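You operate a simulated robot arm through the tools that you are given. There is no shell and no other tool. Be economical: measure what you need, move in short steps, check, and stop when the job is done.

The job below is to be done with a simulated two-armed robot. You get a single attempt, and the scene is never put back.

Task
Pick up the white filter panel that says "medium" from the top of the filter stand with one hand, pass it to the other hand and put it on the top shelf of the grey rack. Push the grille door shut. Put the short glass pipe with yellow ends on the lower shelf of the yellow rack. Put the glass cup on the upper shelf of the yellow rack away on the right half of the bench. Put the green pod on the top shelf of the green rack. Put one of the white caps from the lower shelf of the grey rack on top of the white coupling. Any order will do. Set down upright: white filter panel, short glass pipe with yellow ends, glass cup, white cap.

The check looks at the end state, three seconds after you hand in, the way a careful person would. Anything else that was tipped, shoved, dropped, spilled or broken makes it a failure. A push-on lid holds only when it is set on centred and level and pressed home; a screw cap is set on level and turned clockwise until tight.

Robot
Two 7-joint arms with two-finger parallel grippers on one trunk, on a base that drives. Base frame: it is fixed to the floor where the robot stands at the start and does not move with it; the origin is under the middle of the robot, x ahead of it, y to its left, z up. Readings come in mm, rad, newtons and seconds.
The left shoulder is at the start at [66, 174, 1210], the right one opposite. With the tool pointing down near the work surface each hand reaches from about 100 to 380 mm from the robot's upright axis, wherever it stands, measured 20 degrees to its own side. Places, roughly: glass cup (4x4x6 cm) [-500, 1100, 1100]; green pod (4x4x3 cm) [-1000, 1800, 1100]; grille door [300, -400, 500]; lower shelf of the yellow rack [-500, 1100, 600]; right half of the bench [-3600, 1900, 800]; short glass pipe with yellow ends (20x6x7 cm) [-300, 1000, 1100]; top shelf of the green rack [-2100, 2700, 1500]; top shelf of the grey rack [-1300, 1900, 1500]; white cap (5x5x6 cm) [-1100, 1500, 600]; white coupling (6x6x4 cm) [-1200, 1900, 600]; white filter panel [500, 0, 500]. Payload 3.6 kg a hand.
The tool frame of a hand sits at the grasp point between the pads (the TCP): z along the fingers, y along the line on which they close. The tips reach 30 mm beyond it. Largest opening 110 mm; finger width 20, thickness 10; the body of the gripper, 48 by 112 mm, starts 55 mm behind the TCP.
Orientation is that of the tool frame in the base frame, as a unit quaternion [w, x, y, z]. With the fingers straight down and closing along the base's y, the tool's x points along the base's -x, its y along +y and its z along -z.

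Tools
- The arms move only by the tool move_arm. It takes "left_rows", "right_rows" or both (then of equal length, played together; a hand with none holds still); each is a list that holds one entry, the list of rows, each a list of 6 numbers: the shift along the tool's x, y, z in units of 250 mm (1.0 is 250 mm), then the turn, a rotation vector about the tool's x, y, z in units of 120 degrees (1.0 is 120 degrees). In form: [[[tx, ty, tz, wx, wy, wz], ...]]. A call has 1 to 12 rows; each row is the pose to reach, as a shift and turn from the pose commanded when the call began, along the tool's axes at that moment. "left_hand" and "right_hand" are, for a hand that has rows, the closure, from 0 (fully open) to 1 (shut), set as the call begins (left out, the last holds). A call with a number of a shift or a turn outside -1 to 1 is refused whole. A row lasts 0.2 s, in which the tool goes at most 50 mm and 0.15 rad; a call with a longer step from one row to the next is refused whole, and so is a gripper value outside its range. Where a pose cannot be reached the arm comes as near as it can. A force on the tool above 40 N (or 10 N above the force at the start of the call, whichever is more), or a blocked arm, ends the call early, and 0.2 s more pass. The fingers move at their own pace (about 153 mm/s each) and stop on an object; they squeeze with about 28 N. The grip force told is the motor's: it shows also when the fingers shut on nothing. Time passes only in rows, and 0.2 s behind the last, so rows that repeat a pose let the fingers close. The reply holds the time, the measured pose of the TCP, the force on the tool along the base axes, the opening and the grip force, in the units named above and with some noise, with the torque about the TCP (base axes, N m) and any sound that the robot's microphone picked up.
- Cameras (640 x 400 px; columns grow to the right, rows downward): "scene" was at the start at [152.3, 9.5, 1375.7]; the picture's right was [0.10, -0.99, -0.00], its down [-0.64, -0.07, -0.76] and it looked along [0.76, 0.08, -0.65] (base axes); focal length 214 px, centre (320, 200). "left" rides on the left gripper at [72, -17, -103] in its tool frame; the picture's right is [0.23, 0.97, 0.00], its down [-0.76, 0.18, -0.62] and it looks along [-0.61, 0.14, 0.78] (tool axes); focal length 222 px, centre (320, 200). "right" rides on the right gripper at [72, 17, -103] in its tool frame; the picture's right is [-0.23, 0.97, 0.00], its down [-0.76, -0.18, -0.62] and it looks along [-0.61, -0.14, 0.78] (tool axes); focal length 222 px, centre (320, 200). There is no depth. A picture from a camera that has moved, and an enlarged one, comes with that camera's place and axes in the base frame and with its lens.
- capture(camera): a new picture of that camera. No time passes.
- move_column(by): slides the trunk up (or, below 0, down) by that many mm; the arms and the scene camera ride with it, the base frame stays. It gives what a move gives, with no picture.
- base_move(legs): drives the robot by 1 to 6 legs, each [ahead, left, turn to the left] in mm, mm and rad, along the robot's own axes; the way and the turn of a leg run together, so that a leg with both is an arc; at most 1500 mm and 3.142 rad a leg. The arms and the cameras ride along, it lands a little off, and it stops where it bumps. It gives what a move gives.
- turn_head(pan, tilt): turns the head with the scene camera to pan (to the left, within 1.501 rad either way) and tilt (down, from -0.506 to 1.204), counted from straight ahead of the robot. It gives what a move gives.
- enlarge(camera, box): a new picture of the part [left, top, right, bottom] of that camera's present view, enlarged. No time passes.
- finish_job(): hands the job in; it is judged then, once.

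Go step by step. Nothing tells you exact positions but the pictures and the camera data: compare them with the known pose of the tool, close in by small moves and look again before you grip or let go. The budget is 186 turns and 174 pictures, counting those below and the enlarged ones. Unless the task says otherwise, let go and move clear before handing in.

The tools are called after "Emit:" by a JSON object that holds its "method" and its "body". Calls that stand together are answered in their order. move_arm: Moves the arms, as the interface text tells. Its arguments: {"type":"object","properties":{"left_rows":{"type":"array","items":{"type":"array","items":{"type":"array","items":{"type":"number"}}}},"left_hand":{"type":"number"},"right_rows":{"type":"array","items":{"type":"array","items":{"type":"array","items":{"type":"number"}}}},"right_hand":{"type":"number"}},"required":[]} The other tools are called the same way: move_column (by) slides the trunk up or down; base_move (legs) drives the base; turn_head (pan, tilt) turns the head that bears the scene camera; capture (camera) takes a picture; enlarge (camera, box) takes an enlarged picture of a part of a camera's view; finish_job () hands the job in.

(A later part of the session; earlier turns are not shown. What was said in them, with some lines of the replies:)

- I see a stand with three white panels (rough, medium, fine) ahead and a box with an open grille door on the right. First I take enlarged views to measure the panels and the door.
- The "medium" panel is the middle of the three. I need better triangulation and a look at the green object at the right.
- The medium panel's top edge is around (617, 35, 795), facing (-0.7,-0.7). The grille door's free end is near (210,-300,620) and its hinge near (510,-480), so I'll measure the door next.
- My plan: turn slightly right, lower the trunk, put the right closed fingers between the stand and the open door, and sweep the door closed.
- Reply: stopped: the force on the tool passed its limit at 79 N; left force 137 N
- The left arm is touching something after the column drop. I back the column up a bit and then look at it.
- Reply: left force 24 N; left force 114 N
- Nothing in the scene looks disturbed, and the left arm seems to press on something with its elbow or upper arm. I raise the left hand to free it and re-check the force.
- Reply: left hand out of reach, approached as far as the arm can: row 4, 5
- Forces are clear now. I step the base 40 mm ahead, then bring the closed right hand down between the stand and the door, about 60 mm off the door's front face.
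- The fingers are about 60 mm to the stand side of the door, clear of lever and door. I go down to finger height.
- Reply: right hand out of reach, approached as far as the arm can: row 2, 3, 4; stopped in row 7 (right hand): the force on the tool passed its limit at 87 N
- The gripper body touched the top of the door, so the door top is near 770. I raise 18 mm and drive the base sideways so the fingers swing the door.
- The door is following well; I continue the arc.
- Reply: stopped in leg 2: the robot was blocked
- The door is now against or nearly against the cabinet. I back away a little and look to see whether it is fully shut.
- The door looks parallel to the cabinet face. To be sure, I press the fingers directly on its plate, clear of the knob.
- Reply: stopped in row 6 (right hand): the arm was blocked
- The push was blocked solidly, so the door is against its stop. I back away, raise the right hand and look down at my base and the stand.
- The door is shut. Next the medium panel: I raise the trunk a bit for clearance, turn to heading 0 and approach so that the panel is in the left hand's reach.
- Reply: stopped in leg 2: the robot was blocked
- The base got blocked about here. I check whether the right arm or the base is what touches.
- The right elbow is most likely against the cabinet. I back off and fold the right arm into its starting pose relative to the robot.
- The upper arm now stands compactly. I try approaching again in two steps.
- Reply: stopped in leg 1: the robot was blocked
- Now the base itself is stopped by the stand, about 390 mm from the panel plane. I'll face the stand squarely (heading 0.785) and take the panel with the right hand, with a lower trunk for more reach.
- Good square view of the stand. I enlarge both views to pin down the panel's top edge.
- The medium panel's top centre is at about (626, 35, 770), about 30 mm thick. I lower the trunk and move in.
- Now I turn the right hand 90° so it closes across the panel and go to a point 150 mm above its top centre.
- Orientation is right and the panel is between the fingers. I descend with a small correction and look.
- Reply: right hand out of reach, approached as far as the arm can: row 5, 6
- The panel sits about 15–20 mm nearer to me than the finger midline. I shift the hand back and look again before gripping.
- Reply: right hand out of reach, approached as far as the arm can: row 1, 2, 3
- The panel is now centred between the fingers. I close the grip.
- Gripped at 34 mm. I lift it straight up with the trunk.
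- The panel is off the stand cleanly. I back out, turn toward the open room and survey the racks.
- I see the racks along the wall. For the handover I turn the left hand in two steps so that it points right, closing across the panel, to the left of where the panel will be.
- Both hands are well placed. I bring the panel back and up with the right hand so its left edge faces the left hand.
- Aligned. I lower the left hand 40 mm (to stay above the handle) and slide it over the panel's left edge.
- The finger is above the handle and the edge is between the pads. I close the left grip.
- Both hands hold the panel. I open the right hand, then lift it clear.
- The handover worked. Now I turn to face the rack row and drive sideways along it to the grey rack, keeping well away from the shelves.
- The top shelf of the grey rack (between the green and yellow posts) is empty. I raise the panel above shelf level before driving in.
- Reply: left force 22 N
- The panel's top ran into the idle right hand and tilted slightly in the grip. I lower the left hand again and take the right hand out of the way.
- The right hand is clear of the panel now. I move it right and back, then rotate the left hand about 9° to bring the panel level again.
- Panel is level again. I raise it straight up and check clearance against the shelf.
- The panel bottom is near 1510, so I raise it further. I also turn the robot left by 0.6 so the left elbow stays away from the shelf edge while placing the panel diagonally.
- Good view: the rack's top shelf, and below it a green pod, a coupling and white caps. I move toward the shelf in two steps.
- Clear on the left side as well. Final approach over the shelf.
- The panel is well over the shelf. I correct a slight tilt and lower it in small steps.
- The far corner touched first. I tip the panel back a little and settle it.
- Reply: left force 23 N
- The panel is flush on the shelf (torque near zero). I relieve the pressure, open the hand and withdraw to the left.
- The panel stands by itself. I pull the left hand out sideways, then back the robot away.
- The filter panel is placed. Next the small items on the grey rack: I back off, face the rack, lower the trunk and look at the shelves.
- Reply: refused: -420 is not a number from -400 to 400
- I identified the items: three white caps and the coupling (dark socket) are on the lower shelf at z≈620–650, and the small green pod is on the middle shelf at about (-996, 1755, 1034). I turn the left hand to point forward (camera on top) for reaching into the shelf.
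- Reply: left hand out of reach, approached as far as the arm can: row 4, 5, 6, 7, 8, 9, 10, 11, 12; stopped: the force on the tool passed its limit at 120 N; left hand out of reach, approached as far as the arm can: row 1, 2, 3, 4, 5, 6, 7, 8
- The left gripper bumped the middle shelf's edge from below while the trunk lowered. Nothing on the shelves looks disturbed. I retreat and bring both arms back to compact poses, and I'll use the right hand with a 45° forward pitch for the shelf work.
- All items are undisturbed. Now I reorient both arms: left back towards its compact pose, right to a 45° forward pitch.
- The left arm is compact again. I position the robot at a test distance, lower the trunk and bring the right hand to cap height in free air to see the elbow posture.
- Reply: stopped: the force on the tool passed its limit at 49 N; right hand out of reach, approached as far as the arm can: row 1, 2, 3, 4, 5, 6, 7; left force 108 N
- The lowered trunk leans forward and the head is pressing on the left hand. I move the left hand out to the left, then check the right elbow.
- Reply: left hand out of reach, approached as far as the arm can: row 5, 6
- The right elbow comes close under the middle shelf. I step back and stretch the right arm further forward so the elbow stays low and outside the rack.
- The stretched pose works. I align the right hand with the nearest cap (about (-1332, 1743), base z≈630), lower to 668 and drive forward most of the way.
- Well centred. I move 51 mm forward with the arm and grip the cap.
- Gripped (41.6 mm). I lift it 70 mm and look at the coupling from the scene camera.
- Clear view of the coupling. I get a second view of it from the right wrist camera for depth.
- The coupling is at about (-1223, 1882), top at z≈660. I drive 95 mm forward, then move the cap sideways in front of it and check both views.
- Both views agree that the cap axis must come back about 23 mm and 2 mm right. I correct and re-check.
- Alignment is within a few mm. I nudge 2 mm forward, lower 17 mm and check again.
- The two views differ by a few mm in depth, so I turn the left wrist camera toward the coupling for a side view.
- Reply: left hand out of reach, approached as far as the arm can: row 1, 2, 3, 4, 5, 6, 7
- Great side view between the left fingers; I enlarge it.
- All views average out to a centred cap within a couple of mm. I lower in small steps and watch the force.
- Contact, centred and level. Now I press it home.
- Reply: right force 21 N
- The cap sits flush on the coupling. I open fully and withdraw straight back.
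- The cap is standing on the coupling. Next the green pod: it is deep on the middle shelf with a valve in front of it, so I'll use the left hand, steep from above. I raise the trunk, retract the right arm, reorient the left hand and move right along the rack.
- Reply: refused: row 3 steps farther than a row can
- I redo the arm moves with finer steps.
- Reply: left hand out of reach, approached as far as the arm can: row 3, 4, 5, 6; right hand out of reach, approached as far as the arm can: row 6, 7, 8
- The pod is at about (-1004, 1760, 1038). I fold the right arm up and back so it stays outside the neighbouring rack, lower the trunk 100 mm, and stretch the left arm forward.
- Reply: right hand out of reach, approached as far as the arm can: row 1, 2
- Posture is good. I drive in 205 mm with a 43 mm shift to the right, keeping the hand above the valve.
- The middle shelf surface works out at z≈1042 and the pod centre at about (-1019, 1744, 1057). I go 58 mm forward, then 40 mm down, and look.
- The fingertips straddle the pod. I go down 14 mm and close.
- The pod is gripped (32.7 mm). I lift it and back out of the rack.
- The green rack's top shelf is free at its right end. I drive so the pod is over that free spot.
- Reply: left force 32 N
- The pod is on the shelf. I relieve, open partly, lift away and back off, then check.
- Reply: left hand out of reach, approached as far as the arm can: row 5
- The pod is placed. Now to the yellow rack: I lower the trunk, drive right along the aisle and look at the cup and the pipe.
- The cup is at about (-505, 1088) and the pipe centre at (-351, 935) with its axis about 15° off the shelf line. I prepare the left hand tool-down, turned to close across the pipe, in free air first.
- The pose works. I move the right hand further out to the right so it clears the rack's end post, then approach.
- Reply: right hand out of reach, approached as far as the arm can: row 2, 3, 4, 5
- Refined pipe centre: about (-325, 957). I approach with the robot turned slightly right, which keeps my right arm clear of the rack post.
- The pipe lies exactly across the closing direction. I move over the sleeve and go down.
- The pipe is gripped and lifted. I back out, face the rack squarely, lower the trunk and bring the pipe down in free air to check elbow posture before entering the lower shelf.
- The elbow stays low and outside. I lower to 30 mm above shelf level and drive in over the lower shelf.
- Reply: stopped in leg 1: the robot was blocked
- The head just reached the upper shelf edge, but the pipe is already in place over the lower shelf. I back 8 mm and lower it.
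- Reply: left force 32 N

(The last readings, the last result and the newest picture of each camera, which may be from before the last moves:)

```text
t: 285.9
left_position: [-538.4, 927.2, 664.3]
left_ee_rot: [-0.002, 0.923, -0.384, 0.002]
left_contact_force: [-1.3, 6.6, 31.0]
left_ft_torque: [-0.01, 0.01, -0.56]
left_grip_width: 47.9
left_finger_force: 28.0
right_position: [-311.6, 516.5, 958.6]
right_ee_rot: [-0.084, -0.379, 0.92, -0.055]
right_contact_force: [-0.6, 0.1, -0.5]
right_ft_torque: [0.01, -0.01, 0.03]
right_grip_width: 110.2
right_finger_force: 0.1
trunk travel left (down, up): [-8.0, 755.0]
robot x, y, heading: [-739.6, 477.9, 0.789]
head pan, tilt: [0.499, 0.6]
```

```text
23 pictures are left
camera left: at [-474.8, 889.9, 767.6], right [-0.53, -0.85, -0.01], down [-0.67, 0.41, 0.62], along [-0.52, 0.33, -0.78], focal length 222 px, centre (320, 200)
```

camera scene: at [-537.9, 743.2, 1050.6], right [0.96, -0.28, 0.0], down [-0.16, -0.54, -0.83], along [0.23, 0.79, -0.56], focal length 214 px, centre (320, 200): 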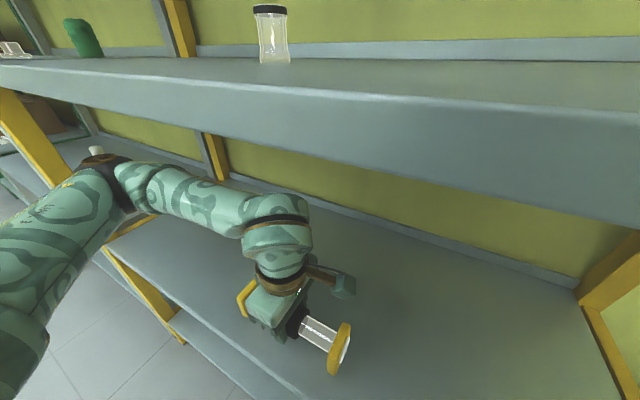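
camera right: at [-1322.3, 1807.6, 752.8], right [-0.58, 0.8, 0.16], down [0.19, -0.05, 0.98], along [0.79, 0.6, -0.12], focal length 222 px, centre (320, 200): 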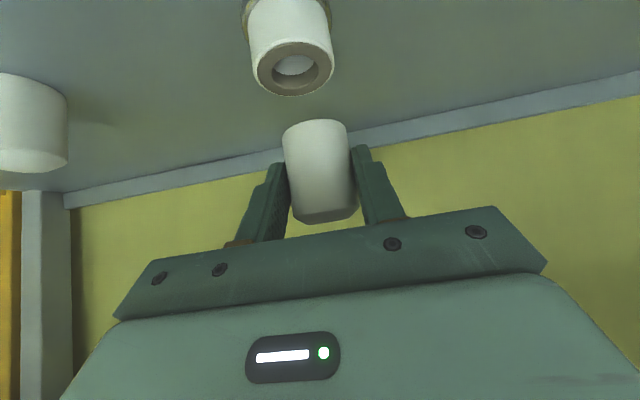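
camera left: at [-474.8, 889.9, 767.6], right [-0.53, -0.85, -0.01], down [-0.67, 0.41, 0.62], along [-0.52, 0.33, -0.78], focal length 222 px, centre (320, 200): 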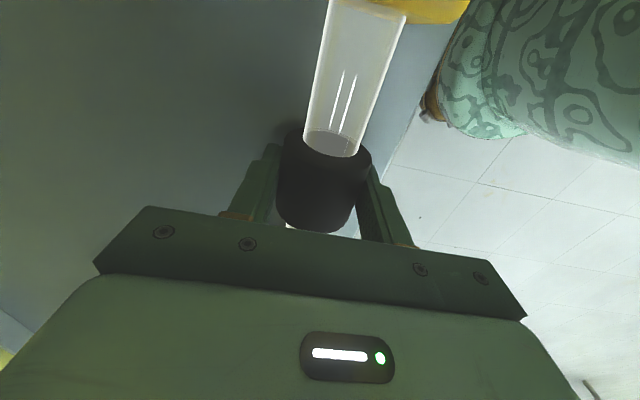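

The pipe rests level on the lower shelf. I release and lift the hand clear.

Emit:
{"method": "move_arm", "body": {"left_rows": [[[0, 0, -0.008, 0, 0, 0], [0, 0, -0.008, 0, 0, 0]]]}}

Emit:
{"method": "move_arm", "body": {"left_rows": [[[0, 0, 0, 0, 0, 0], [0, 0, 0, 0, 0, 0], [0, 0, 0, 0, 0, 0], [0, 0, -0.1, 0, 0, 0], [0, 0, -0.24, 0, 0, 0], [0, 0, -0.3, 0, 0, 0]]], "left_hand": 0}}

Emit:
{"method": "base_move", "body": {"legs": [[-250, 0, 0]]}}

Emit:
{"method": "capture", "body": {"camera": "scene"}}

```text
t: 286.4
left_position: [-538.2, 928.5, 664.6]
left_ee_rot: [0.001, 0.923, -0.384, -0.001]
left_contact_force: [1.9, 2.6, 6.7]
left_ft_torque: [0.22, -0.18, 0.03]
left_grip_width: 48.0
left_finger_force: 27.3
right_position: [-310.3, 516.8, 957.2]
right_ee_rot: [-0.084, -0.38, 0.919, -0.056]
right_contact_force: [-0.5, 0.4, -0.1]
right_ft_torque: [-0.03, 0.02, -0.03]
right_grip_width: 110.0
right_finger_force: 0.1
trunk travel left (down, up): [-8.0, 755.0]
robot x, y, heading: [-739.2, 481.1, 0.79]
head pan, tilt: [0.499, 0.6]
```

```text
t: 287.9
left_position: [-539.7, 928.6, 738.8]
left_ee_rot: [0.0, 0.924, -0.384, -0.001]
left_contact_force: [0.2, 0.4, 0.4]
left_ft_torque: [0.04, 0.0, -0.01]
left_grip_width: 110.1
left_finger_force: 0.0
right_position: [-310.0, 517.0, 958.6]
right_ee_rot: [-0.084, -0.38, 0.919, -0.056]
right_contact_force: [-0.1, 0.0, 0.0]
right_ft_torque: [0.02, 0.01, 0.01]
right_grip_width: 110.2
right_finger_force: 0.1
trunk travel left (down, up): [-8.0, 755.0]
robot x, y, heading: [-741.9, 478.4, 0.787]
head pan, tilt: [0.499, 0.6]
```

```text
t: 289.7
left_position: [-714.5, 752.0, 738.0]
left_ee_rot: [0.0, 0.924, -0.382, -0.001]
left_contact_force: [-0.2, -0.2, -0.1]
left_ft_torque: [0.02, -0.02, -0.03]
left_grip_width: 109.8
left_finger_force: 0.0
right_position: [-485.8, 341.0, 958.2]
right_ee_rot: [-0.084, -0.382, 0.919, -0.056]
right_contact_force: [-1.1, 0.0, -0.5]
right_ft_torque: [0.03, 0.02, 0.02]
right_grip_width: 110.0
right_finger_force: 0.0
trunk travel left (down, up): [-8.0, 755.0]
robot x, y, heading: [-911.8, 299.8, 0.795]
head pan, tilt: [0.499, 0.6]
```

```text
22 pictures are left
camera scene: at [-720.2, 560.5, 1050.4], right [0.96, -0.28, 0.0], down [-0.16, -0.54, -0.82], along [0.23, 0.79, -0.57], focal length 214 px, centre (320, 200)
```

scene: 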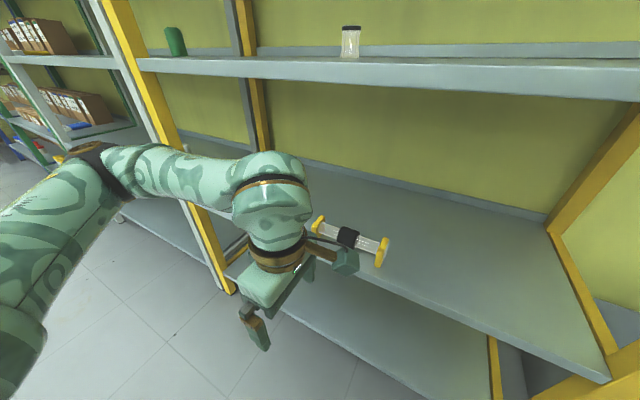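

The pipe is placed. Now the cup (about (-505, 1085) on the upper shelf): I raise the trunk and hand, then approach.

Emit:
{"method": "move_column", "body": {"by": 145}}

Emit:
{"method": "move_arm", "body": {"left_rows": [[[0, -0.01, -0.17, 0, 0, 0], [0, -0.02, -0.34, 0, 0, 0], [0, -0.03, -0.51, 0, 0, 0], [0, -0.04, -0.68, 0, 0, 0], [0, -0.06, -0.85, 0, 0, 0], [0, -0.08, -1.0, 0, 0, 0], [0, -0.08, -1.0, 0, 0, 0]]]}}

Emit:
{"method": "base_move", "body": {"legs": [[290, 92, -0.01]]}}

Emit:
{"method": "turn_head", "body": {"pan": 0.3, "tilt": 0.5}}

Emit:
{"method": "capture", "body": {"camera": "scene"}}

Emit:
{"method": "capture", "body": {"camera": "left"}}

```text
t: 291.4
left_position: [-715.1, 752.5, 883.1]
left_ee_rot: [0.001, 0.924, -0.383, 0.001]
left_contact_force: [0.0, 0.6, -0.1]
left_ft_torque: [0.01, -0.02, 0.01]
left_grip_width: 110.2
left_finger_force: 0.0
right_position: [-525.6, 303.6, 1125.4]
right_ee_rot: [-0.022, -0.382, 0.923, -0.03]
right_contact_force: [-0.8, -0.2, -0.3]
right_ft_torque: [-0.04, 0.04, -0.01]
right_grip_width: 109.9
right_finger_force: 0.1
trunk travel left (down, up): [-153.0, 610.0]
robot x, y, heading: [-916.6, 296.7, 0.786]
head pan, tilt: [0.499, 0.6]
```

```text
t: 293.0
left_position: [-702.3, 767.5, 1131.5]
left_ee_rot: [0.001, 0.924, -0.382, 0.0]
left_contact_force: [0.0, 0.1, 0.3]
left_ft_torque: [-0.02, -0.02, -0.01]
left_grip_width: 110.0
left_finger_force: 0.0
right_position: [-525.9, 302.7, 1125.3]
right_ee_rot: [-0.023, -0.382, 0.923, -0.03]
right_contact_force: [0.0, -0.1, -0.2]
right_ft_torque: [0.02, 0.02, -0.01]
right_grip_width: 109.9
right_finger_force: 0.2
trunk travel left (down, up): [-153.0, 610.0]
robot x, y, heading: [-913.8, 297.5, 0.793]
head pan, tilt: [0.499, 0.6]
```

```text
t: 295.0
left_position: [-555.6, 1031.7, 1131.8]
left_ee_rot: [0.001, 0.921, -0.389, 0.001]
left_contact_force: [-0.4, -0.2, 0.4]
left_ft_torque: [-0.04, 0.0, -0.01]
left_grip_width: 109.7
left_finger_force: 0.0
right_position: [-385.4, 564.9, 1125.5]
right_ee_rot: [-0.022, -0.376, 0.926, -0.03]
right_contact_force: [0.1, 0.3, -0.7]
right_ft_torque: [-0.01, 0.04, 0.05]
right_grip_width: 109.9
right_finger_force: 0.0
trunk travel left (down, up): [-153.0, 610.0]
robot x, y, heading: [-774.7, 570.7, 0.779]
head pan, tilt: [0.499, 0.6]
```

```text
t: 295.8
left_position: [-555.4, 1031.6, 1133.6]
left_ee_rot: [0.001, 0.921, -0.39, 0.0]
left_contact_force: [0.6, 1.1, -0.7]
left_ft_torque: [-0.03, -0.04, 0.01]
left_grip_width: 109.9
left_finger_force: 0.1
right_position: [-386.4, 565.5, 1126.3]
right_ee_rot: [-0.021, -0.375, 0.926, -0.029]
right_contact_force: [-0.2, 0.2, -0.3]
right_ft_torque: [0.0, -0.01, 0.0]
right_grip_width: 110.0
right_finger_force: 0.1
trunk travel left (down, up): [-153.0, 610.0]
robot x, y, heading: [-772.3, 572.9, 0.781]
head pan, tilt: [0.3, 0.499]
```

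```text
21 pictures are left
camera scene: at [-623.1, 757.3, 1215.5], right [0.88, -0.47, 0.0], down [-0.23, -0.42, -0.88], along [0.41, 0.77, -0.48], focal length 214 px, centre (320, 200)
```

scene: 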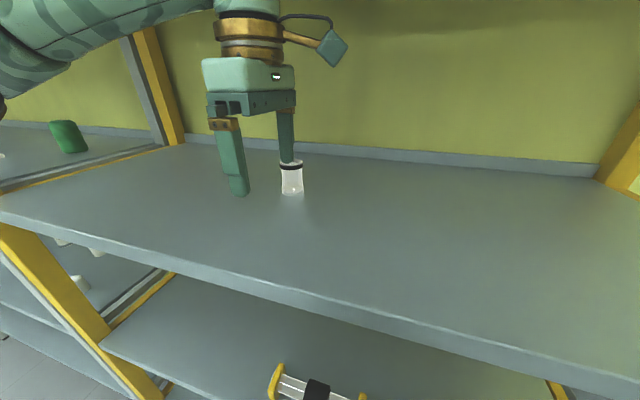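

```text
20 pictures are left
camera left: at [-490.9, 993.2, 1235.5], right [-0.54, -0.84, 0.0], down [-0.66, 0.42, 0.62], along [-0.52, 0.34, -0.78], focal length 222 px, centre (320, 200)
```

left: 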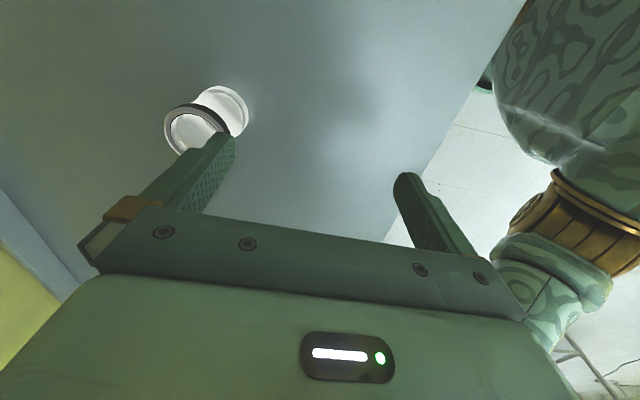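

I raise the hand a bit so the far finger passes over the cup, then drive 75 mm forward and check.

Emit:
{"method": "move_arm", "body": {"left_rows": [[[0, 0, -0.1, 0, 0, 0], [0, 0, -0.12, 0, 0, 0], [0, 0, -0.12, 0, 0, 0]]]}}

Emit:
{"method": "base_move", "body": {"legs": [[76, 0, 0]]}}

Emit:
{"method": "capture", "body": {"camera": "left"}}

```text
t: 296.6
left_position: [-554.5, 1029.9, 1162.5]
left_ee_rot: [0.0, 0.921, -0.39, 0.0]
left_contact_force: [-0.8, 0.6, 0.3]
left_ft_torque: [0.0, -0.01, -0.03]
left_grip_width: 109.9
left_finger_force: 0.0
right_position: [-386.6, 563.6, 1126.2]
right_ee_rot: [-0.021, -0.376, 0.926, -0.029]
right_contact_force: [0.5, -0.2, 0.1]
right_ft_torque: [-0.02, -0.02, 0.03]
right_grip_width: 109.8
right_finger_force: 0.1
trunk travel left (down, up): [-153.0, 610.0]
robot x, y, heading: [-776.1, 569.0, 0.78]
head pan, tilt: [0.3, 0.499]
```

```text
t: 297.6
left_position: [-499.5, 1086.7, 1161.8]
left_ee_rot: [0.0, 0.921, -0.389, 0.001]
left_contact_force: [0.7, -0.5, 0.6]
left_ft_torque: [0.03, 0.02, -0.03]
left_grip_width: 110.1
left_finger_force: 0.1
right_position: [-330.1, 619.3, 1125.5]
right_ee_rot: [-0.022, -0.377, 0.926, -0.03]
right_contact_force: [0.6, -0.2, 0.3]
right_ft_torque: [-0.05, 0.02, -0.01]
right_grip_width: 110.0
right_finger_force: 0.2
trunk travel left (down, up): [-153.0, 610.0]
robot x, y, heading: [-719.4, 624.7, 0.78]
head pan, tilt: [0.3, 0.499]
```

```text
19 pictures are left
camera left: at [-436.0, 1048.0, 1264.8], right [-0.54, -0.84, 0.0], down [-0.66, 0.42, 0.62], along [-0.53, 0.33, -0.78], focal length 222 px, centre (320, 200)
```

left: 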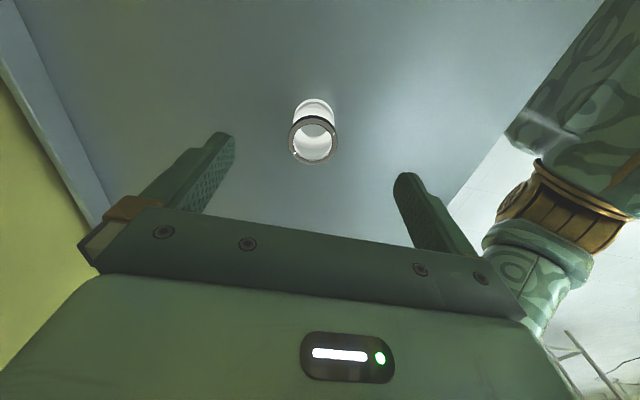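

The cup is centred under the hand within a few mm. I correct, go down and grip gently by closing.

Emit:
{"method": "move_arm", "body": {"left_rows": [[[0.015, -0.027, 0, 0, 0, 0], [0.015, -0.027, 0.12, 0, 0, 0], [0.015, -0.027, 0.24, 0, 0, 0], [0.015, -0.027, 0.327, 0, 0, 0], [0.015, -0.027, 0.327, 0, 0, 0]]]}}

Emit:
{"method": "capture", "body": {"camera": "left"}}

```text
t: 298.8
left_position: [-492.2, 1087.5, 1080.7]
left_ee_rot: [0.0, 0.922, -0.388, 0.0]
left_contact_force: [-0.1, 0.1, 0.0]
left_ft_torque: [0.03, 0.03, 0.0]
left_grip_width: 109.9
left_finger_force: 0.0
right_position: [-331.8, 618.6, 1127.5]
right_ee_rot: [-0.021, -0.376, 0.926, -0.029]
right_contact_force: [0.4, -1.3, -0.1]
right_ft_torque: [0.04, 0.01, -0.02]
right_grip_width: 109.8
right_finger_force: 0.1
trunk travel left (down, up): [-153.0, 610.0]
robot x, y, heading: [-719.2, 621.6, 0.778]
head pan, tilt: [0.3, 0.499]
```

```text
18 pictures are left
camera left: at [-427.8, 1048.9, 1183.4], right [-0.54, -0.84, 0.0], down [-0.66, 0.42, 0.62], along [-0.53, 0.34, -0.78], focal length 222 px, centre (320, 200)
```

left: 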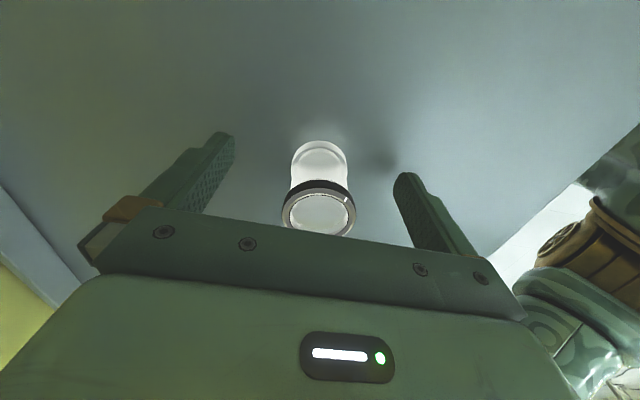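

Emit:
{"method": "move_arm", "body": {"left_rows": [[[0, 0, 0, 0, 0, 0], [0, 0, 0, 0, 0, 0], [0, 0, 0, 0, 0, 0], [0, 0, 0, 0, 0, 0], [0, 0, -0.14, 0, 0, 0], [0, 0, -0.3, 0, 0, 0], [0, 0, -0.3, 0, 0, 0]]], "left_hand": 1}}

Emit:
{"method": "capture", "body": {"camera": "left"}}

```text
t: 300.4
left_position: [-492.7, 1087.9, 1155.8]
left_ee_rot: [-0.001, 0.921, -0.389, 0.0]
left_contact_force: [0.4, -0.6, 0.1]
left_ft_torque: [-0.03, 0.03, 0.03]
left_grip_width: 38.6
left_finger_force: 27.9
right_position: [-330.7, 620.0, 1125.3]
right_ee_rot: [-0.023, -0.376, 0.926, -0.029]
right_contact_force: [-0.6, -0.1, 0.3]
right_ft_torque: [-0.01, -0.03, -0.02]
right_grip_width: 109.8
right_finger_force: 0.0
trunk travel left (down, up): [-153.0, 610.0]
robot x, y, heading: [-720.9, 621.1, 0.78]
head pan, tilt: [0.3, 0.499]
```

```text
17 pictures are left
camera left: at [-428.8, 1051.3, 1258.5], right [-0.54, -0.84, 0.0], down [-0.66, 0.42, 0.62], along [-0.53, 0.33, -0.78], focal length 222 px, centre (320, 200)
```

left: 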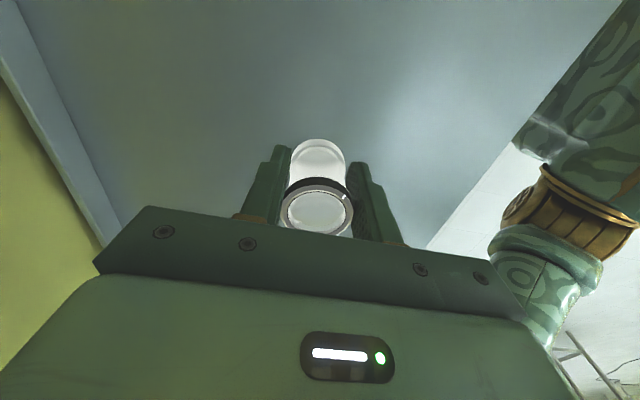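

The cup is held. I back out, drive along the aisle and look toward the bench.

Emit:
{"method": "base_move", "body": {"legs": [[-500, 0, 0], [0, 1000, 0], [0, 900, 0], [0, 0, 1.3]]}}

Emit:
{"method": "turn_head", "body": {"pan": 0.2, "tilt": 0.4}}

Emit:
{"method": "capture", "body": {"camera": "scene"}}

```text
t: 315.6
left_position: [-2809.4, 1946.1, 1154.3]
left_ee_rot: [0.0, 0.965, 0.263, 0.0]
left_contact_force: [0.0, -0.6, -0.9]
left_ft_torque: [0.0, -0.01, -0.02]
left_grip_width: 38.6
left_finger_force: 28.5
right_position: [-2315.8, 1990.2, 1125.8]
right_ee_rot: [-0.001, 0.867, -0.497, 0.036]
right_contact_force: [0.1, -0.3, -0.1]
right_ft_torque: [0.03, 0.0, -0.04]
right_grip_width: 109.8
right_finger_force: 0.0
trunk travel left (down, up): [-153.0, 610.0]
robot x, y, heading: [-2410.9, 1613.8, 2.113]
head pan, tilt: [0.3, 0.499]
```

```text
t: 316.3
left_position: [-2810.8, 1945.4, 1155.7]
left_ee_rot: [0.0, 0.965, 0.262, 0.0]
left_contact_force: [0.1, 0.0, -0.7]
left_ft_torque: [-0.03, 0.02, 0.0]
left_grip_width: 38.6
left_finger_force: 28.4
right_position: [-2315.3, 1991.4, 1125.2]
right_ee_rot: [-0.002, 0.867, -0.496, 0.036]
right_contact_force: [0.6, -0.3, -0.5]
right_ft_torque: [0.0, 0.04, 0.0]
right_grip_width: 110.0
right_finger_force: 0.1
trunk travel left (down, up): [-153.0, 610.0]
robot x, y, heading: [-2407.9, 1614.8, 2.111]
head pan, tilt: [0.201, 0.4]
```

```text
16 pictures are left
camera scene: at [-2553.6, 1815.5, 1224.6], right [0.74, 0.67, 0.0], down [0.26, -0.29, -0.92], along [-0.62, 0.68, -0.39], focal length 214 px, centre (320, 200)
```

scene: 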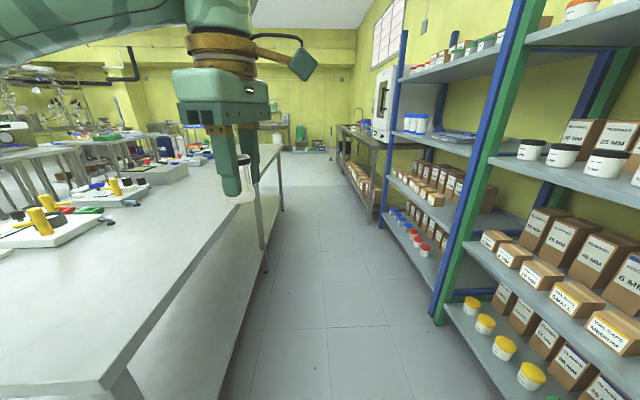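

The bench top is free along its near edge. Its near half (L≈3300–4500) matches the "right half" position, so I drive alongside and turn to face it.

Emit:
{"method": "base_move", "body": {"legs": [[879, 158, 0], [0, 0, 1.816]]}}

Emit:
{"method": "turn_head", "body": {"pan": 0.1, "tilt": 0.7}}

Emit:
{"method": "capture", "body": {"camera": "scene"}}

```text
t: 325.4
left_position: [-3238.9, 1835.7, 1155.8]
left_ee_rot: [0.0, 0.401, 0.916, -0.001]
left_contact_force: [-0.9, -0.3, -1.3]
left_ft_torque: [0.01, -0.01, 0.01]
left_grip_width: 38.8
left_finger_force: 27.9
right_position: [-3387.9, 2309.4, 1126.0]
right_ee_rot: [-0.029, 0.931, 0.363, 0.021]
right_contact_force: [0.7, -0.1, 0.2]
right_ft_torque: [0.02, -0.02, 0.02]
right_grip_width: 109.8
right_finger_force: 0.0
trunk travel left (down, up): [-153.0, 610.0]
robot x, y, heading: [-2996.9, 2294.3, -2.39]
head pan, tilt: [0.201, 0.4]
```

```text
t: 326.2
left_position: [-3239.5, 1834.3, 1155.4]
left_ee_rot: [0.0, 0.4, 0.916, 0.0]
left_contact_force: [-0.6, 0.1, -0.4]
left_ft_torque: [-0.03, -0.02, 0.01]
left_grip_width: 38.7
left_finger_force: 27.6
right_position: [-3388.4, 2309.8, 1125.7]
right_ee_rot: [-0.029, 0.931, 0.364, 0.022]
right_contact_force: [-0.7, 0.9, 0.9]
right_ft_torque: [-0.01, 0.0, 0.02]
right_grip_width: 110.0
right_finger_force: 0.0
trunk travel left (down, up): [-153.0, 610.0]
robot x, y, heading: [-3004.5, 2295.7, -2.389]
head pan, tilt: [0.099, 0.7]
```

```text
15 pictures are left
camera scene: at [-3168.7, 2127.2, 1197.9], right [-0.75, 0.66, 0.0], down [0.42, 0.49, -0.77], along [-0.5, -0.58, -0.64], focal length 214 px, centre (320, 200)
```

scene: 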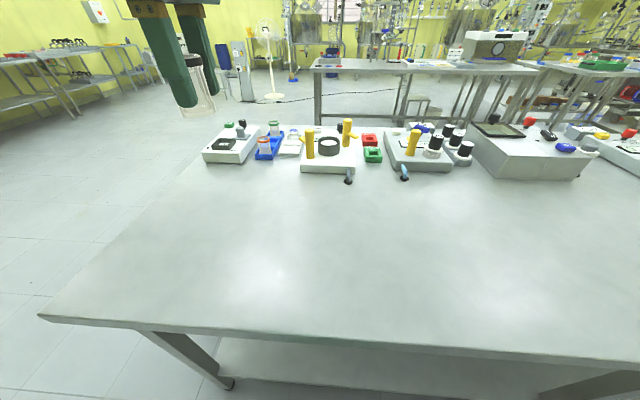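

The hand is over a free spot of the bench (its right half per the given position). I lower the trunk and then the arm toward the surface.

Emit:
{"method": "move_column", "body": {"by": -140}}

Emit:
{"method": "move_arm", "body": {"left_rows": [[[0, 0, 0.14, 0, 0, 0], [0, 0, 0.28, 0, 0, 0], [0, 0, 0.42, 0, 0, 0], [0, 0, 0.54, 0, 0, 0], [0, 0, 0.54, 0, 0, 0]]]}}

Emit:
{"method": "turn_head", "body": {"pan": 0.3, "tilt": 0.9}}

Emit:
{"method": "capture", "body": {"camera": "scene"}}

Emit:
{"method": "capture", "body": {"camera": "left"}}

```text
t: 327.9
left_position: [-3238.5, 1836.4, 1016.1]
left_ee_rot: [0.0, 0.4, 0.916, -0.001]
left_contact_force: [0.2, -0.1, 0.2]
left_ft_torque: [0.0, 0.01, -0.03]
left_grip_width: 38.7
left_finger_force: 27.9
right_position: [-3424.0, 2274.5, 968.8]
right_ee_rot: [-0.052, 0.927, 0.363, 0.08]
right_contact_force: [0.6, -0.4, 0.3]
right_ft_torque: [-0.01, 0.03, -0.01]
right_grip_width: 109.8
right_finger_force: 0.0
trunk travel left (down, up): [-13.0, 750.0]
robot x, y, heading: [-2998.3, 2298.6, -2.389]
head pan, tilt: [0.099, 0.7]
```

```text
t: 329.2
left_position: [-3237.9, 1836.6, 884.7]
left_ee_rot: [-0.005, 0.399, 0.917, -0.005]
left_contact_force: [2.3, 1.4, 19.1]
left_ft_torque: [0.0, -0.36, 0.03]
left_grip_width: 38.8
left_finger_force: 28.4
right_position: [-3422.9, 2275.4, 969.7]
right_ee_rot: [-0.05, 0.927, 0.364, 0.08]
right_contact_force: [-0.3, 0.2, 0.5]
right_ft_torque: [0.01, 0.0, 0.03]
right_grip_width: 110.3
right_finger_force: 0.1
trunk travel left (down, up): [-13.0, 750.0]
robot x, y, heading: [-3001.2, 2292.1, -2.388]
head pan, tilt: [0.099, 0.7]
stopped in row 5 (left hand): the force on the tool passed its limit at 42 N (the readings are from after the stop); the commanded pose is now the measured one
```

```text
t: 329.9
left_position: [-3238.6, 1835.2, 886.5]
left_ee_rot: [-0.005, 0.399, 0.917, -0.005]
left_contact_force: [1.0, -0.1, 30.5]
left_ft_torque: [-0.1, -0.38, -0.02]
left_grip_width: 38.5
left_finger_force: 27.4
right_position: [-3422.8, 2275.8, 969.1]
right_ee_rot: [-0.051, 0.927, 0.363, 0.079]
right_contact_force: [-0.1, 0.5, 0.4]
right_ft_torque: [0.01, 0.0, -0.02]
right_grip_width: 109.9
right_finger_force: 0.1
trunk travel left (down, up): [-13.0, 750.0]
robot x, y, heading: [-2996.7, 2295.1, -2.385]
head pan, tilt: [0.3, 0.901]
```

```text
14 pictures are left
camera scene: at [-3212.8, 2067.4, 1031.8], right [-0.87, 0.49, 0.0], down [0.39, 0.68, -0.62], along [-0.31, -0.54, -0.78], focal length 214 px, centre (320, 200)
```

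scene: 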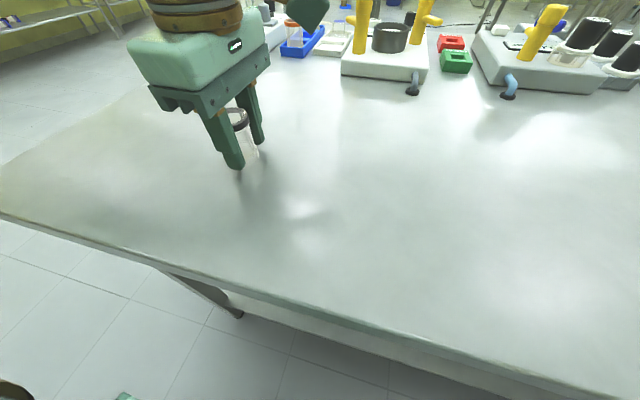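

```text
13 pictures are left
camera left: at [-3297.6, 1879.9, 988.9], right [0.56, 0.83, -0.01], down [0.66, -0.43, 0.62], along [0.51, -0.35, -0.79], focal length 222 px, centre (320, 200)
```

left: 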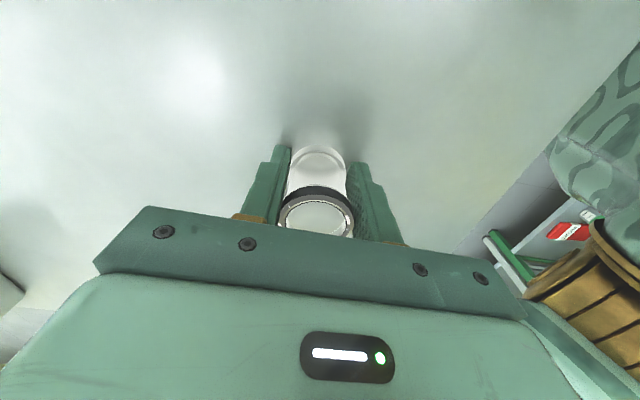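

The cup has touched the bench (surface about z 848). I relieve the load, open and lift away.

Emit:
{"method": "move_arm", "body": {"left_rows": [[[0, 0, -0.01, 0, 0, 0], [0, 0, -0.01, 0, 0, 0]]]}}

Emit:
{"method": "move_arm", "body": {"left_rows": [[[0, 0, 0, 0, 0, 0], [0, 0, 0, 0, 0, 0], [0, 0, 0, 0, 0, 0]]], "left_hand": 0.2}}

Emit:
{"method": "capture", "body": {"camera": "left"}}

```text
t: 330.5
left_position: [-3239.2, 1835.4, 886.3]
left_ee_rot: [-0.003, 0.399, 0.917, -0.002]
left_contact_force: [1.6, 3.0, 10.3]
left_ft_torque: [0.09, -0.08, 0.0]
left_grip_width: 38.9
left_finger_force: 27.6
right_position: [-3423.8, 2274.8, 968.3]
right_ee_rot: [-0.051, 0.927, 0.364, 0.079]
right_contact_force: [-0.8, -0.1, -0.1]
right_ft_torque: [-0.03, -0.02, -0.02]
right_grip_width: 110.1
right_finger_force: 0.0
trunk travel left (down, up): [-13.0, 750.0]
robot x, y, heading: [-2997.6, 2298.8, -2.387]
head pan, tilt: [0.3, 0.901]
```

```text
t: 331.3
left_position: [-3239.9, 1836.0, 885.6]
left_ee_rot: [-0.004, 0.399, 0.917, -0.002]
left_contact_force: [0.0, 0.4, 0.4]
left_ft_torque: [0.02, -0.04, -0.03]
left_grip_width: 88.1
left_finger_force: 0.0
right_position: [-3423.8, 2274.2, 967.8]
right_ee_rot: [-0.052, 0.927, 0.363, 0.08]
right_contact_force: [-0.7, -0.2, 0.5]
right_ft_torque: [0.0, -0.02, -0.02]
right_grip_width: 109.9
right_finger_force: 0.0
trunk travel left (down, up): [-13.0, 750.0]
robot x, y, heading: [-2998.2, 2293.7, -2.389]
head pan, tilt: [0.3, 0.901]
```

```text
12 pictures are left
camera left: at [-3298.9, 1878.3, 989.1], right [0.56, 0.83, -0.01], down [0.65, -0.44, 0.62], along [0.51, -0.35, -0.79], focal length 222 px, centre (320, 200)
```

left: 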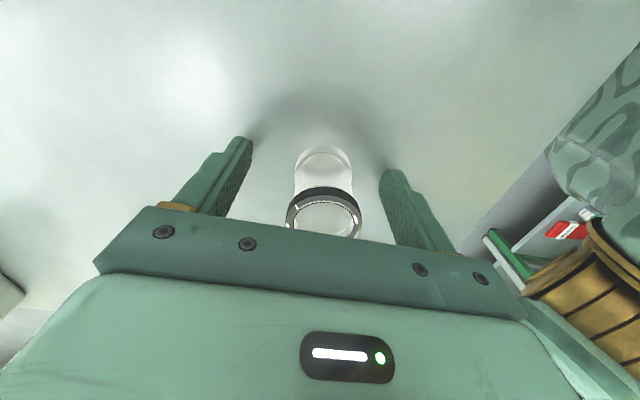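

The cup stands upright. I lift the hand straight up and back away from the bench.

Emit:
{"method": "move_arm", "body": {"left_rows": [[[0, 0, -0.12, 0, 0, 0], [0, 0, -0.28, 0, 0, 0], [0, 0, -0.44, 0, 0, 0], [0, 0, -0.6, 0, 0, 0], [0, 0, -0.6, 0, 0, 0]]]}}

Emit:
{"method": "move_column", "body": {"by": 200}}

Emit:
{"method": "base_move", "body": {"legs": [[-120, 0, 0]]}}

Emit:
{"method": "capture", "body": {"camera": "scene"}}

```text
t: 332.5
left_position: [-3238.6, 1835.8, 1033.2]
left_ee_rot: [-0.004, 0.399, 0.917, -0.002]
left_contact_force: [-0.1, 0.2, -1.0]
left_ft_torque: [0.01, 0.01, 0.01]
left_grip_width: 88.0
left_finger_force: 0.0
right_position: [-3423.0, 2275.2, 967.5]
right_ee_rot: [-0.052, 0.927, 0.363, 0.08]
right_contact_force: [-0.8, 0.6, 0.1]
right_ft_torque: [0.04, 0.03, 0.03]
right_grip_width: 110.0
right_finger_force: 0.1
trunk travel left (down, up): [-13.0, 750.0]
robot x, y, heading: [-3000.6, 2295.7, -2.388]
head pan, tilt: [0.3, 0.901]
```

```text
t: 334.7
left_position: [-3238.6, 1834.1, 1235.0]
left_ee_rot: [-0.003, 0.399, 0.917, -0.003]
left_contact_force: [-0.2, -0.6, 0.4]
left_ft_torque: [0.02, -0.03, 0.01]
left_grip_width: 88.1
left_finger_force: 0.1
right_position: [-3368.4, 2325.2, 1196.7]
right_ee_rot: [-0.019, 0.931, 0.364, -0.001]
right_contact_force: [-0.9, -0.5, -0.4]
right_ft_torque: [-0.01, -0.04, 0.06]
right_grip_width: 110.3
right_finger_force: 0.2
trunk travel left (down, up): [-213.0, 550.0]
robot x, y, heading: [-2999.6, 2296.4, -2.384]
head pan, tilt: [0.3, 0.901]
```

```text
t: 335.9
left_position: [-3149.6, 1917.5, 1235.8]
left_ee_rot: [-0.004, 0.4, 0.917, -0.003]
left_contact_force: [0.1, 0.5, -1.2]
left_ft_torque: [0.02, 0.01, -0.02]
left_grip_width: 87.9
left_finger_force: 0.1
right_position: [-3279.7, 2406.3, 1198.3]
right_ee_rot: [-0.017, 0.932, 0.362, -0.003]
right_contact_force: [0.1, 0.0, 0.1]
right_ft_torque: [-0.02, 0.02, -0.03]
right_grip_width: 109.8
right_finger_force: 0.0
trunk travel left (down, up): [-213.0, 550.0]
robot x, y, heading: [-2912.3, 2377.9, -2.391]
head pan, tilt: [0.3, 0.901]
```

```text
11 pictures are left
camera scene: at [-3037.7, 2230.9, 1245.0], right [-0.87, 0.49, 0.0], down [0.39, 0.68, -0.62], along [-0.31, -0.54, -0.78], focal length 214 px, centre (320, 200)
```

scene: 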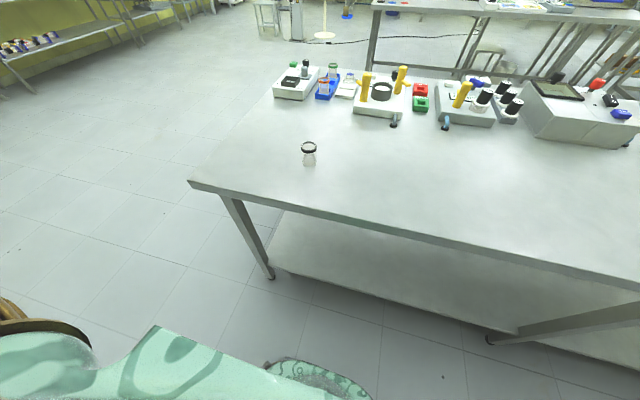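

The cup is on the bench. For a final check I turn to view the racks and the door from here.

Emit:
{"method": "base_move", "body": {"legs": [[0, 0, 0.75]]}}

Emit:
{"method": "turn_head", "body": {"pan": 1.3, "tilt": 0.1}}

Emit:
{"method": "capture", "body": {"camera": "scene"}}

Emit:
{"method": "enlarge", "body": {"camera": "scene", "box": [180, 120, 420, 270]}}

```text
t: 338.3
left_position: [-2766.9, 1879.6, 1236.1]
left_ee_rot: [-0.003, 0.03, 1.0, -0.005]
left_contact_force: [0.3, 0.8, 0.0]
left_ft_torque: [0.03, 0.0, 0.01]
left_grip_width: 88.0
left_finger_force: 0.0
right_position: [-3199.8, 2143.6, 1198.5]
right_ee_rot: [-0.016, 0.729, 0.684, -0.008]
right_contact_force: [0.0, -0.4, 0.2]
right_ft_torque: [0.0, 0.0, 0.02]
right_grip_width: 109.9
right_finger_force: 0.0
trunk travel left (down, up): [-213.0, 550.0]
robot x, y, heading: [-2912.6, 2376.5, -1.623]
head pan, tilt: [0.3, 0.901]
```

```text
t: 339.6
left_position: [-2767.1, 1880.9, 1234.6]
left_ee_rot: [-0.002, 0.03, 1.0, -0.005]
left_contact_force: [-0.2, -0.2, 0.1]
left_ft_torque: [0.04, -0.02, -0.01]
left_grip_width: 88.1
left_finger_force: 0.1
right_position: [-3199.6, 2143.0, 1197.4]
right_ee_rot: [-0.015, 0.73, 0.683, -0.009]
right_contact_force: [0.4, 0.9, 0.9]
right_ft_torque: [-0.02, -0.01, 0.0]
right_grip_width: 110.0
right_finger_force: 0.0
trunk travel left (down, up): [-213.0, 550.0]
robot x, y, heading: [-2912.0, 2378.3, -1.625]
head pan, tilt: [1.3, 0.099]
```

```text
10 pictures are left
camera scene: at [-2833.3, 2228.3, 1315.6], right [-0.32, -0.95, 0.0], down [-0.09, 0.03, -0.99], along [0.94, -0.32, -0.1], focal length 214 px, centre (320, 200)
```

scene: 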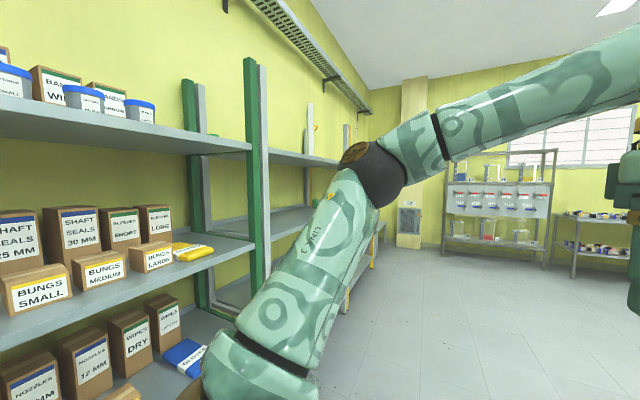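

```text
2.67 times, centred on (300, 195) of scene
camera zoom: at [-2833.3, 2228.3, 1315.6], right [-0.32, -0.95, 0.0], down [-0.09, 0.03, -0.99], along [0.94, -0.32, -0.1], focal length 572 px, centre (373, 213)
```

zoom: 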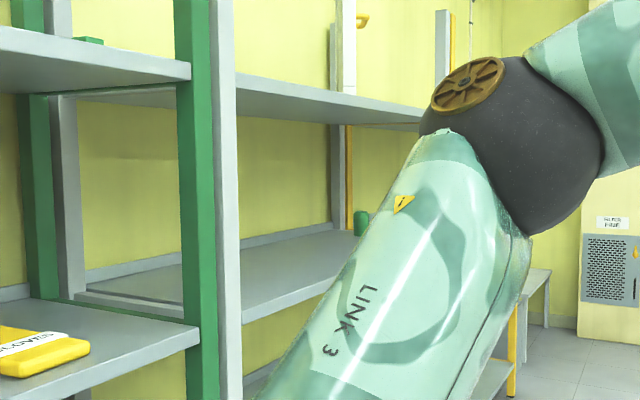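

Emit:
{"method": "enlarge", "body": {"camera": "scene", "box": [385, 190, 435, 260]}}

```text
5.71 times, centred on (410, 225) of scene
camera zoom: at [-2833.3, 2228.3, 1315.6], right [-0.32, -0.95, 0.0], down [-0.09, 0.03, -0.99], along [0.94, -0.32, -0.1], focal length 1226 px, centre (-194, 57)
```

zoom: 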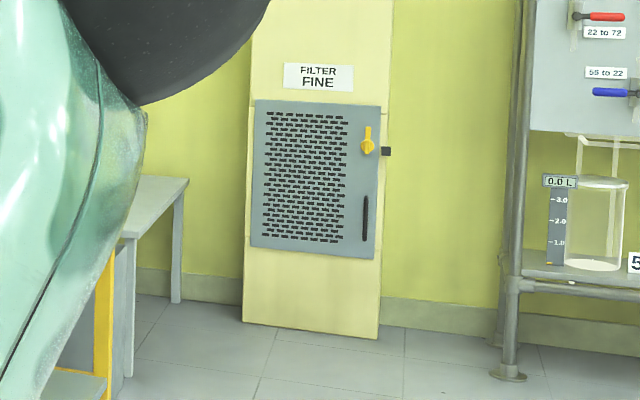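

The door is flush, and in view the panel and pod still stand where I put them; the cap, pipe and cup looked right when last checked. Both hands are empty and clear, so I hand in.

Emit:
{"method": "finish_job", "body": {}}

```text
The job is handed in.
```

All six items are done and the job is handed in:
- **Medium panel:** passed from right hand to left and standing upright on the top shelf of the grey rack.
- **Grille door:** pushed shut and flush in the last view. I did not turn its yellow knob.
- **Glass pipe:** upright on the lower shelf of the yellow rack.
- **Glass cup:** upright on the bench, in the half around the position you gave.
- **Green pod:** on the top shelf of the green rack.
- **White cap:** centred on the coupling and pressed with about 20 N; it sits flush, but I could not confirm that it locked on.
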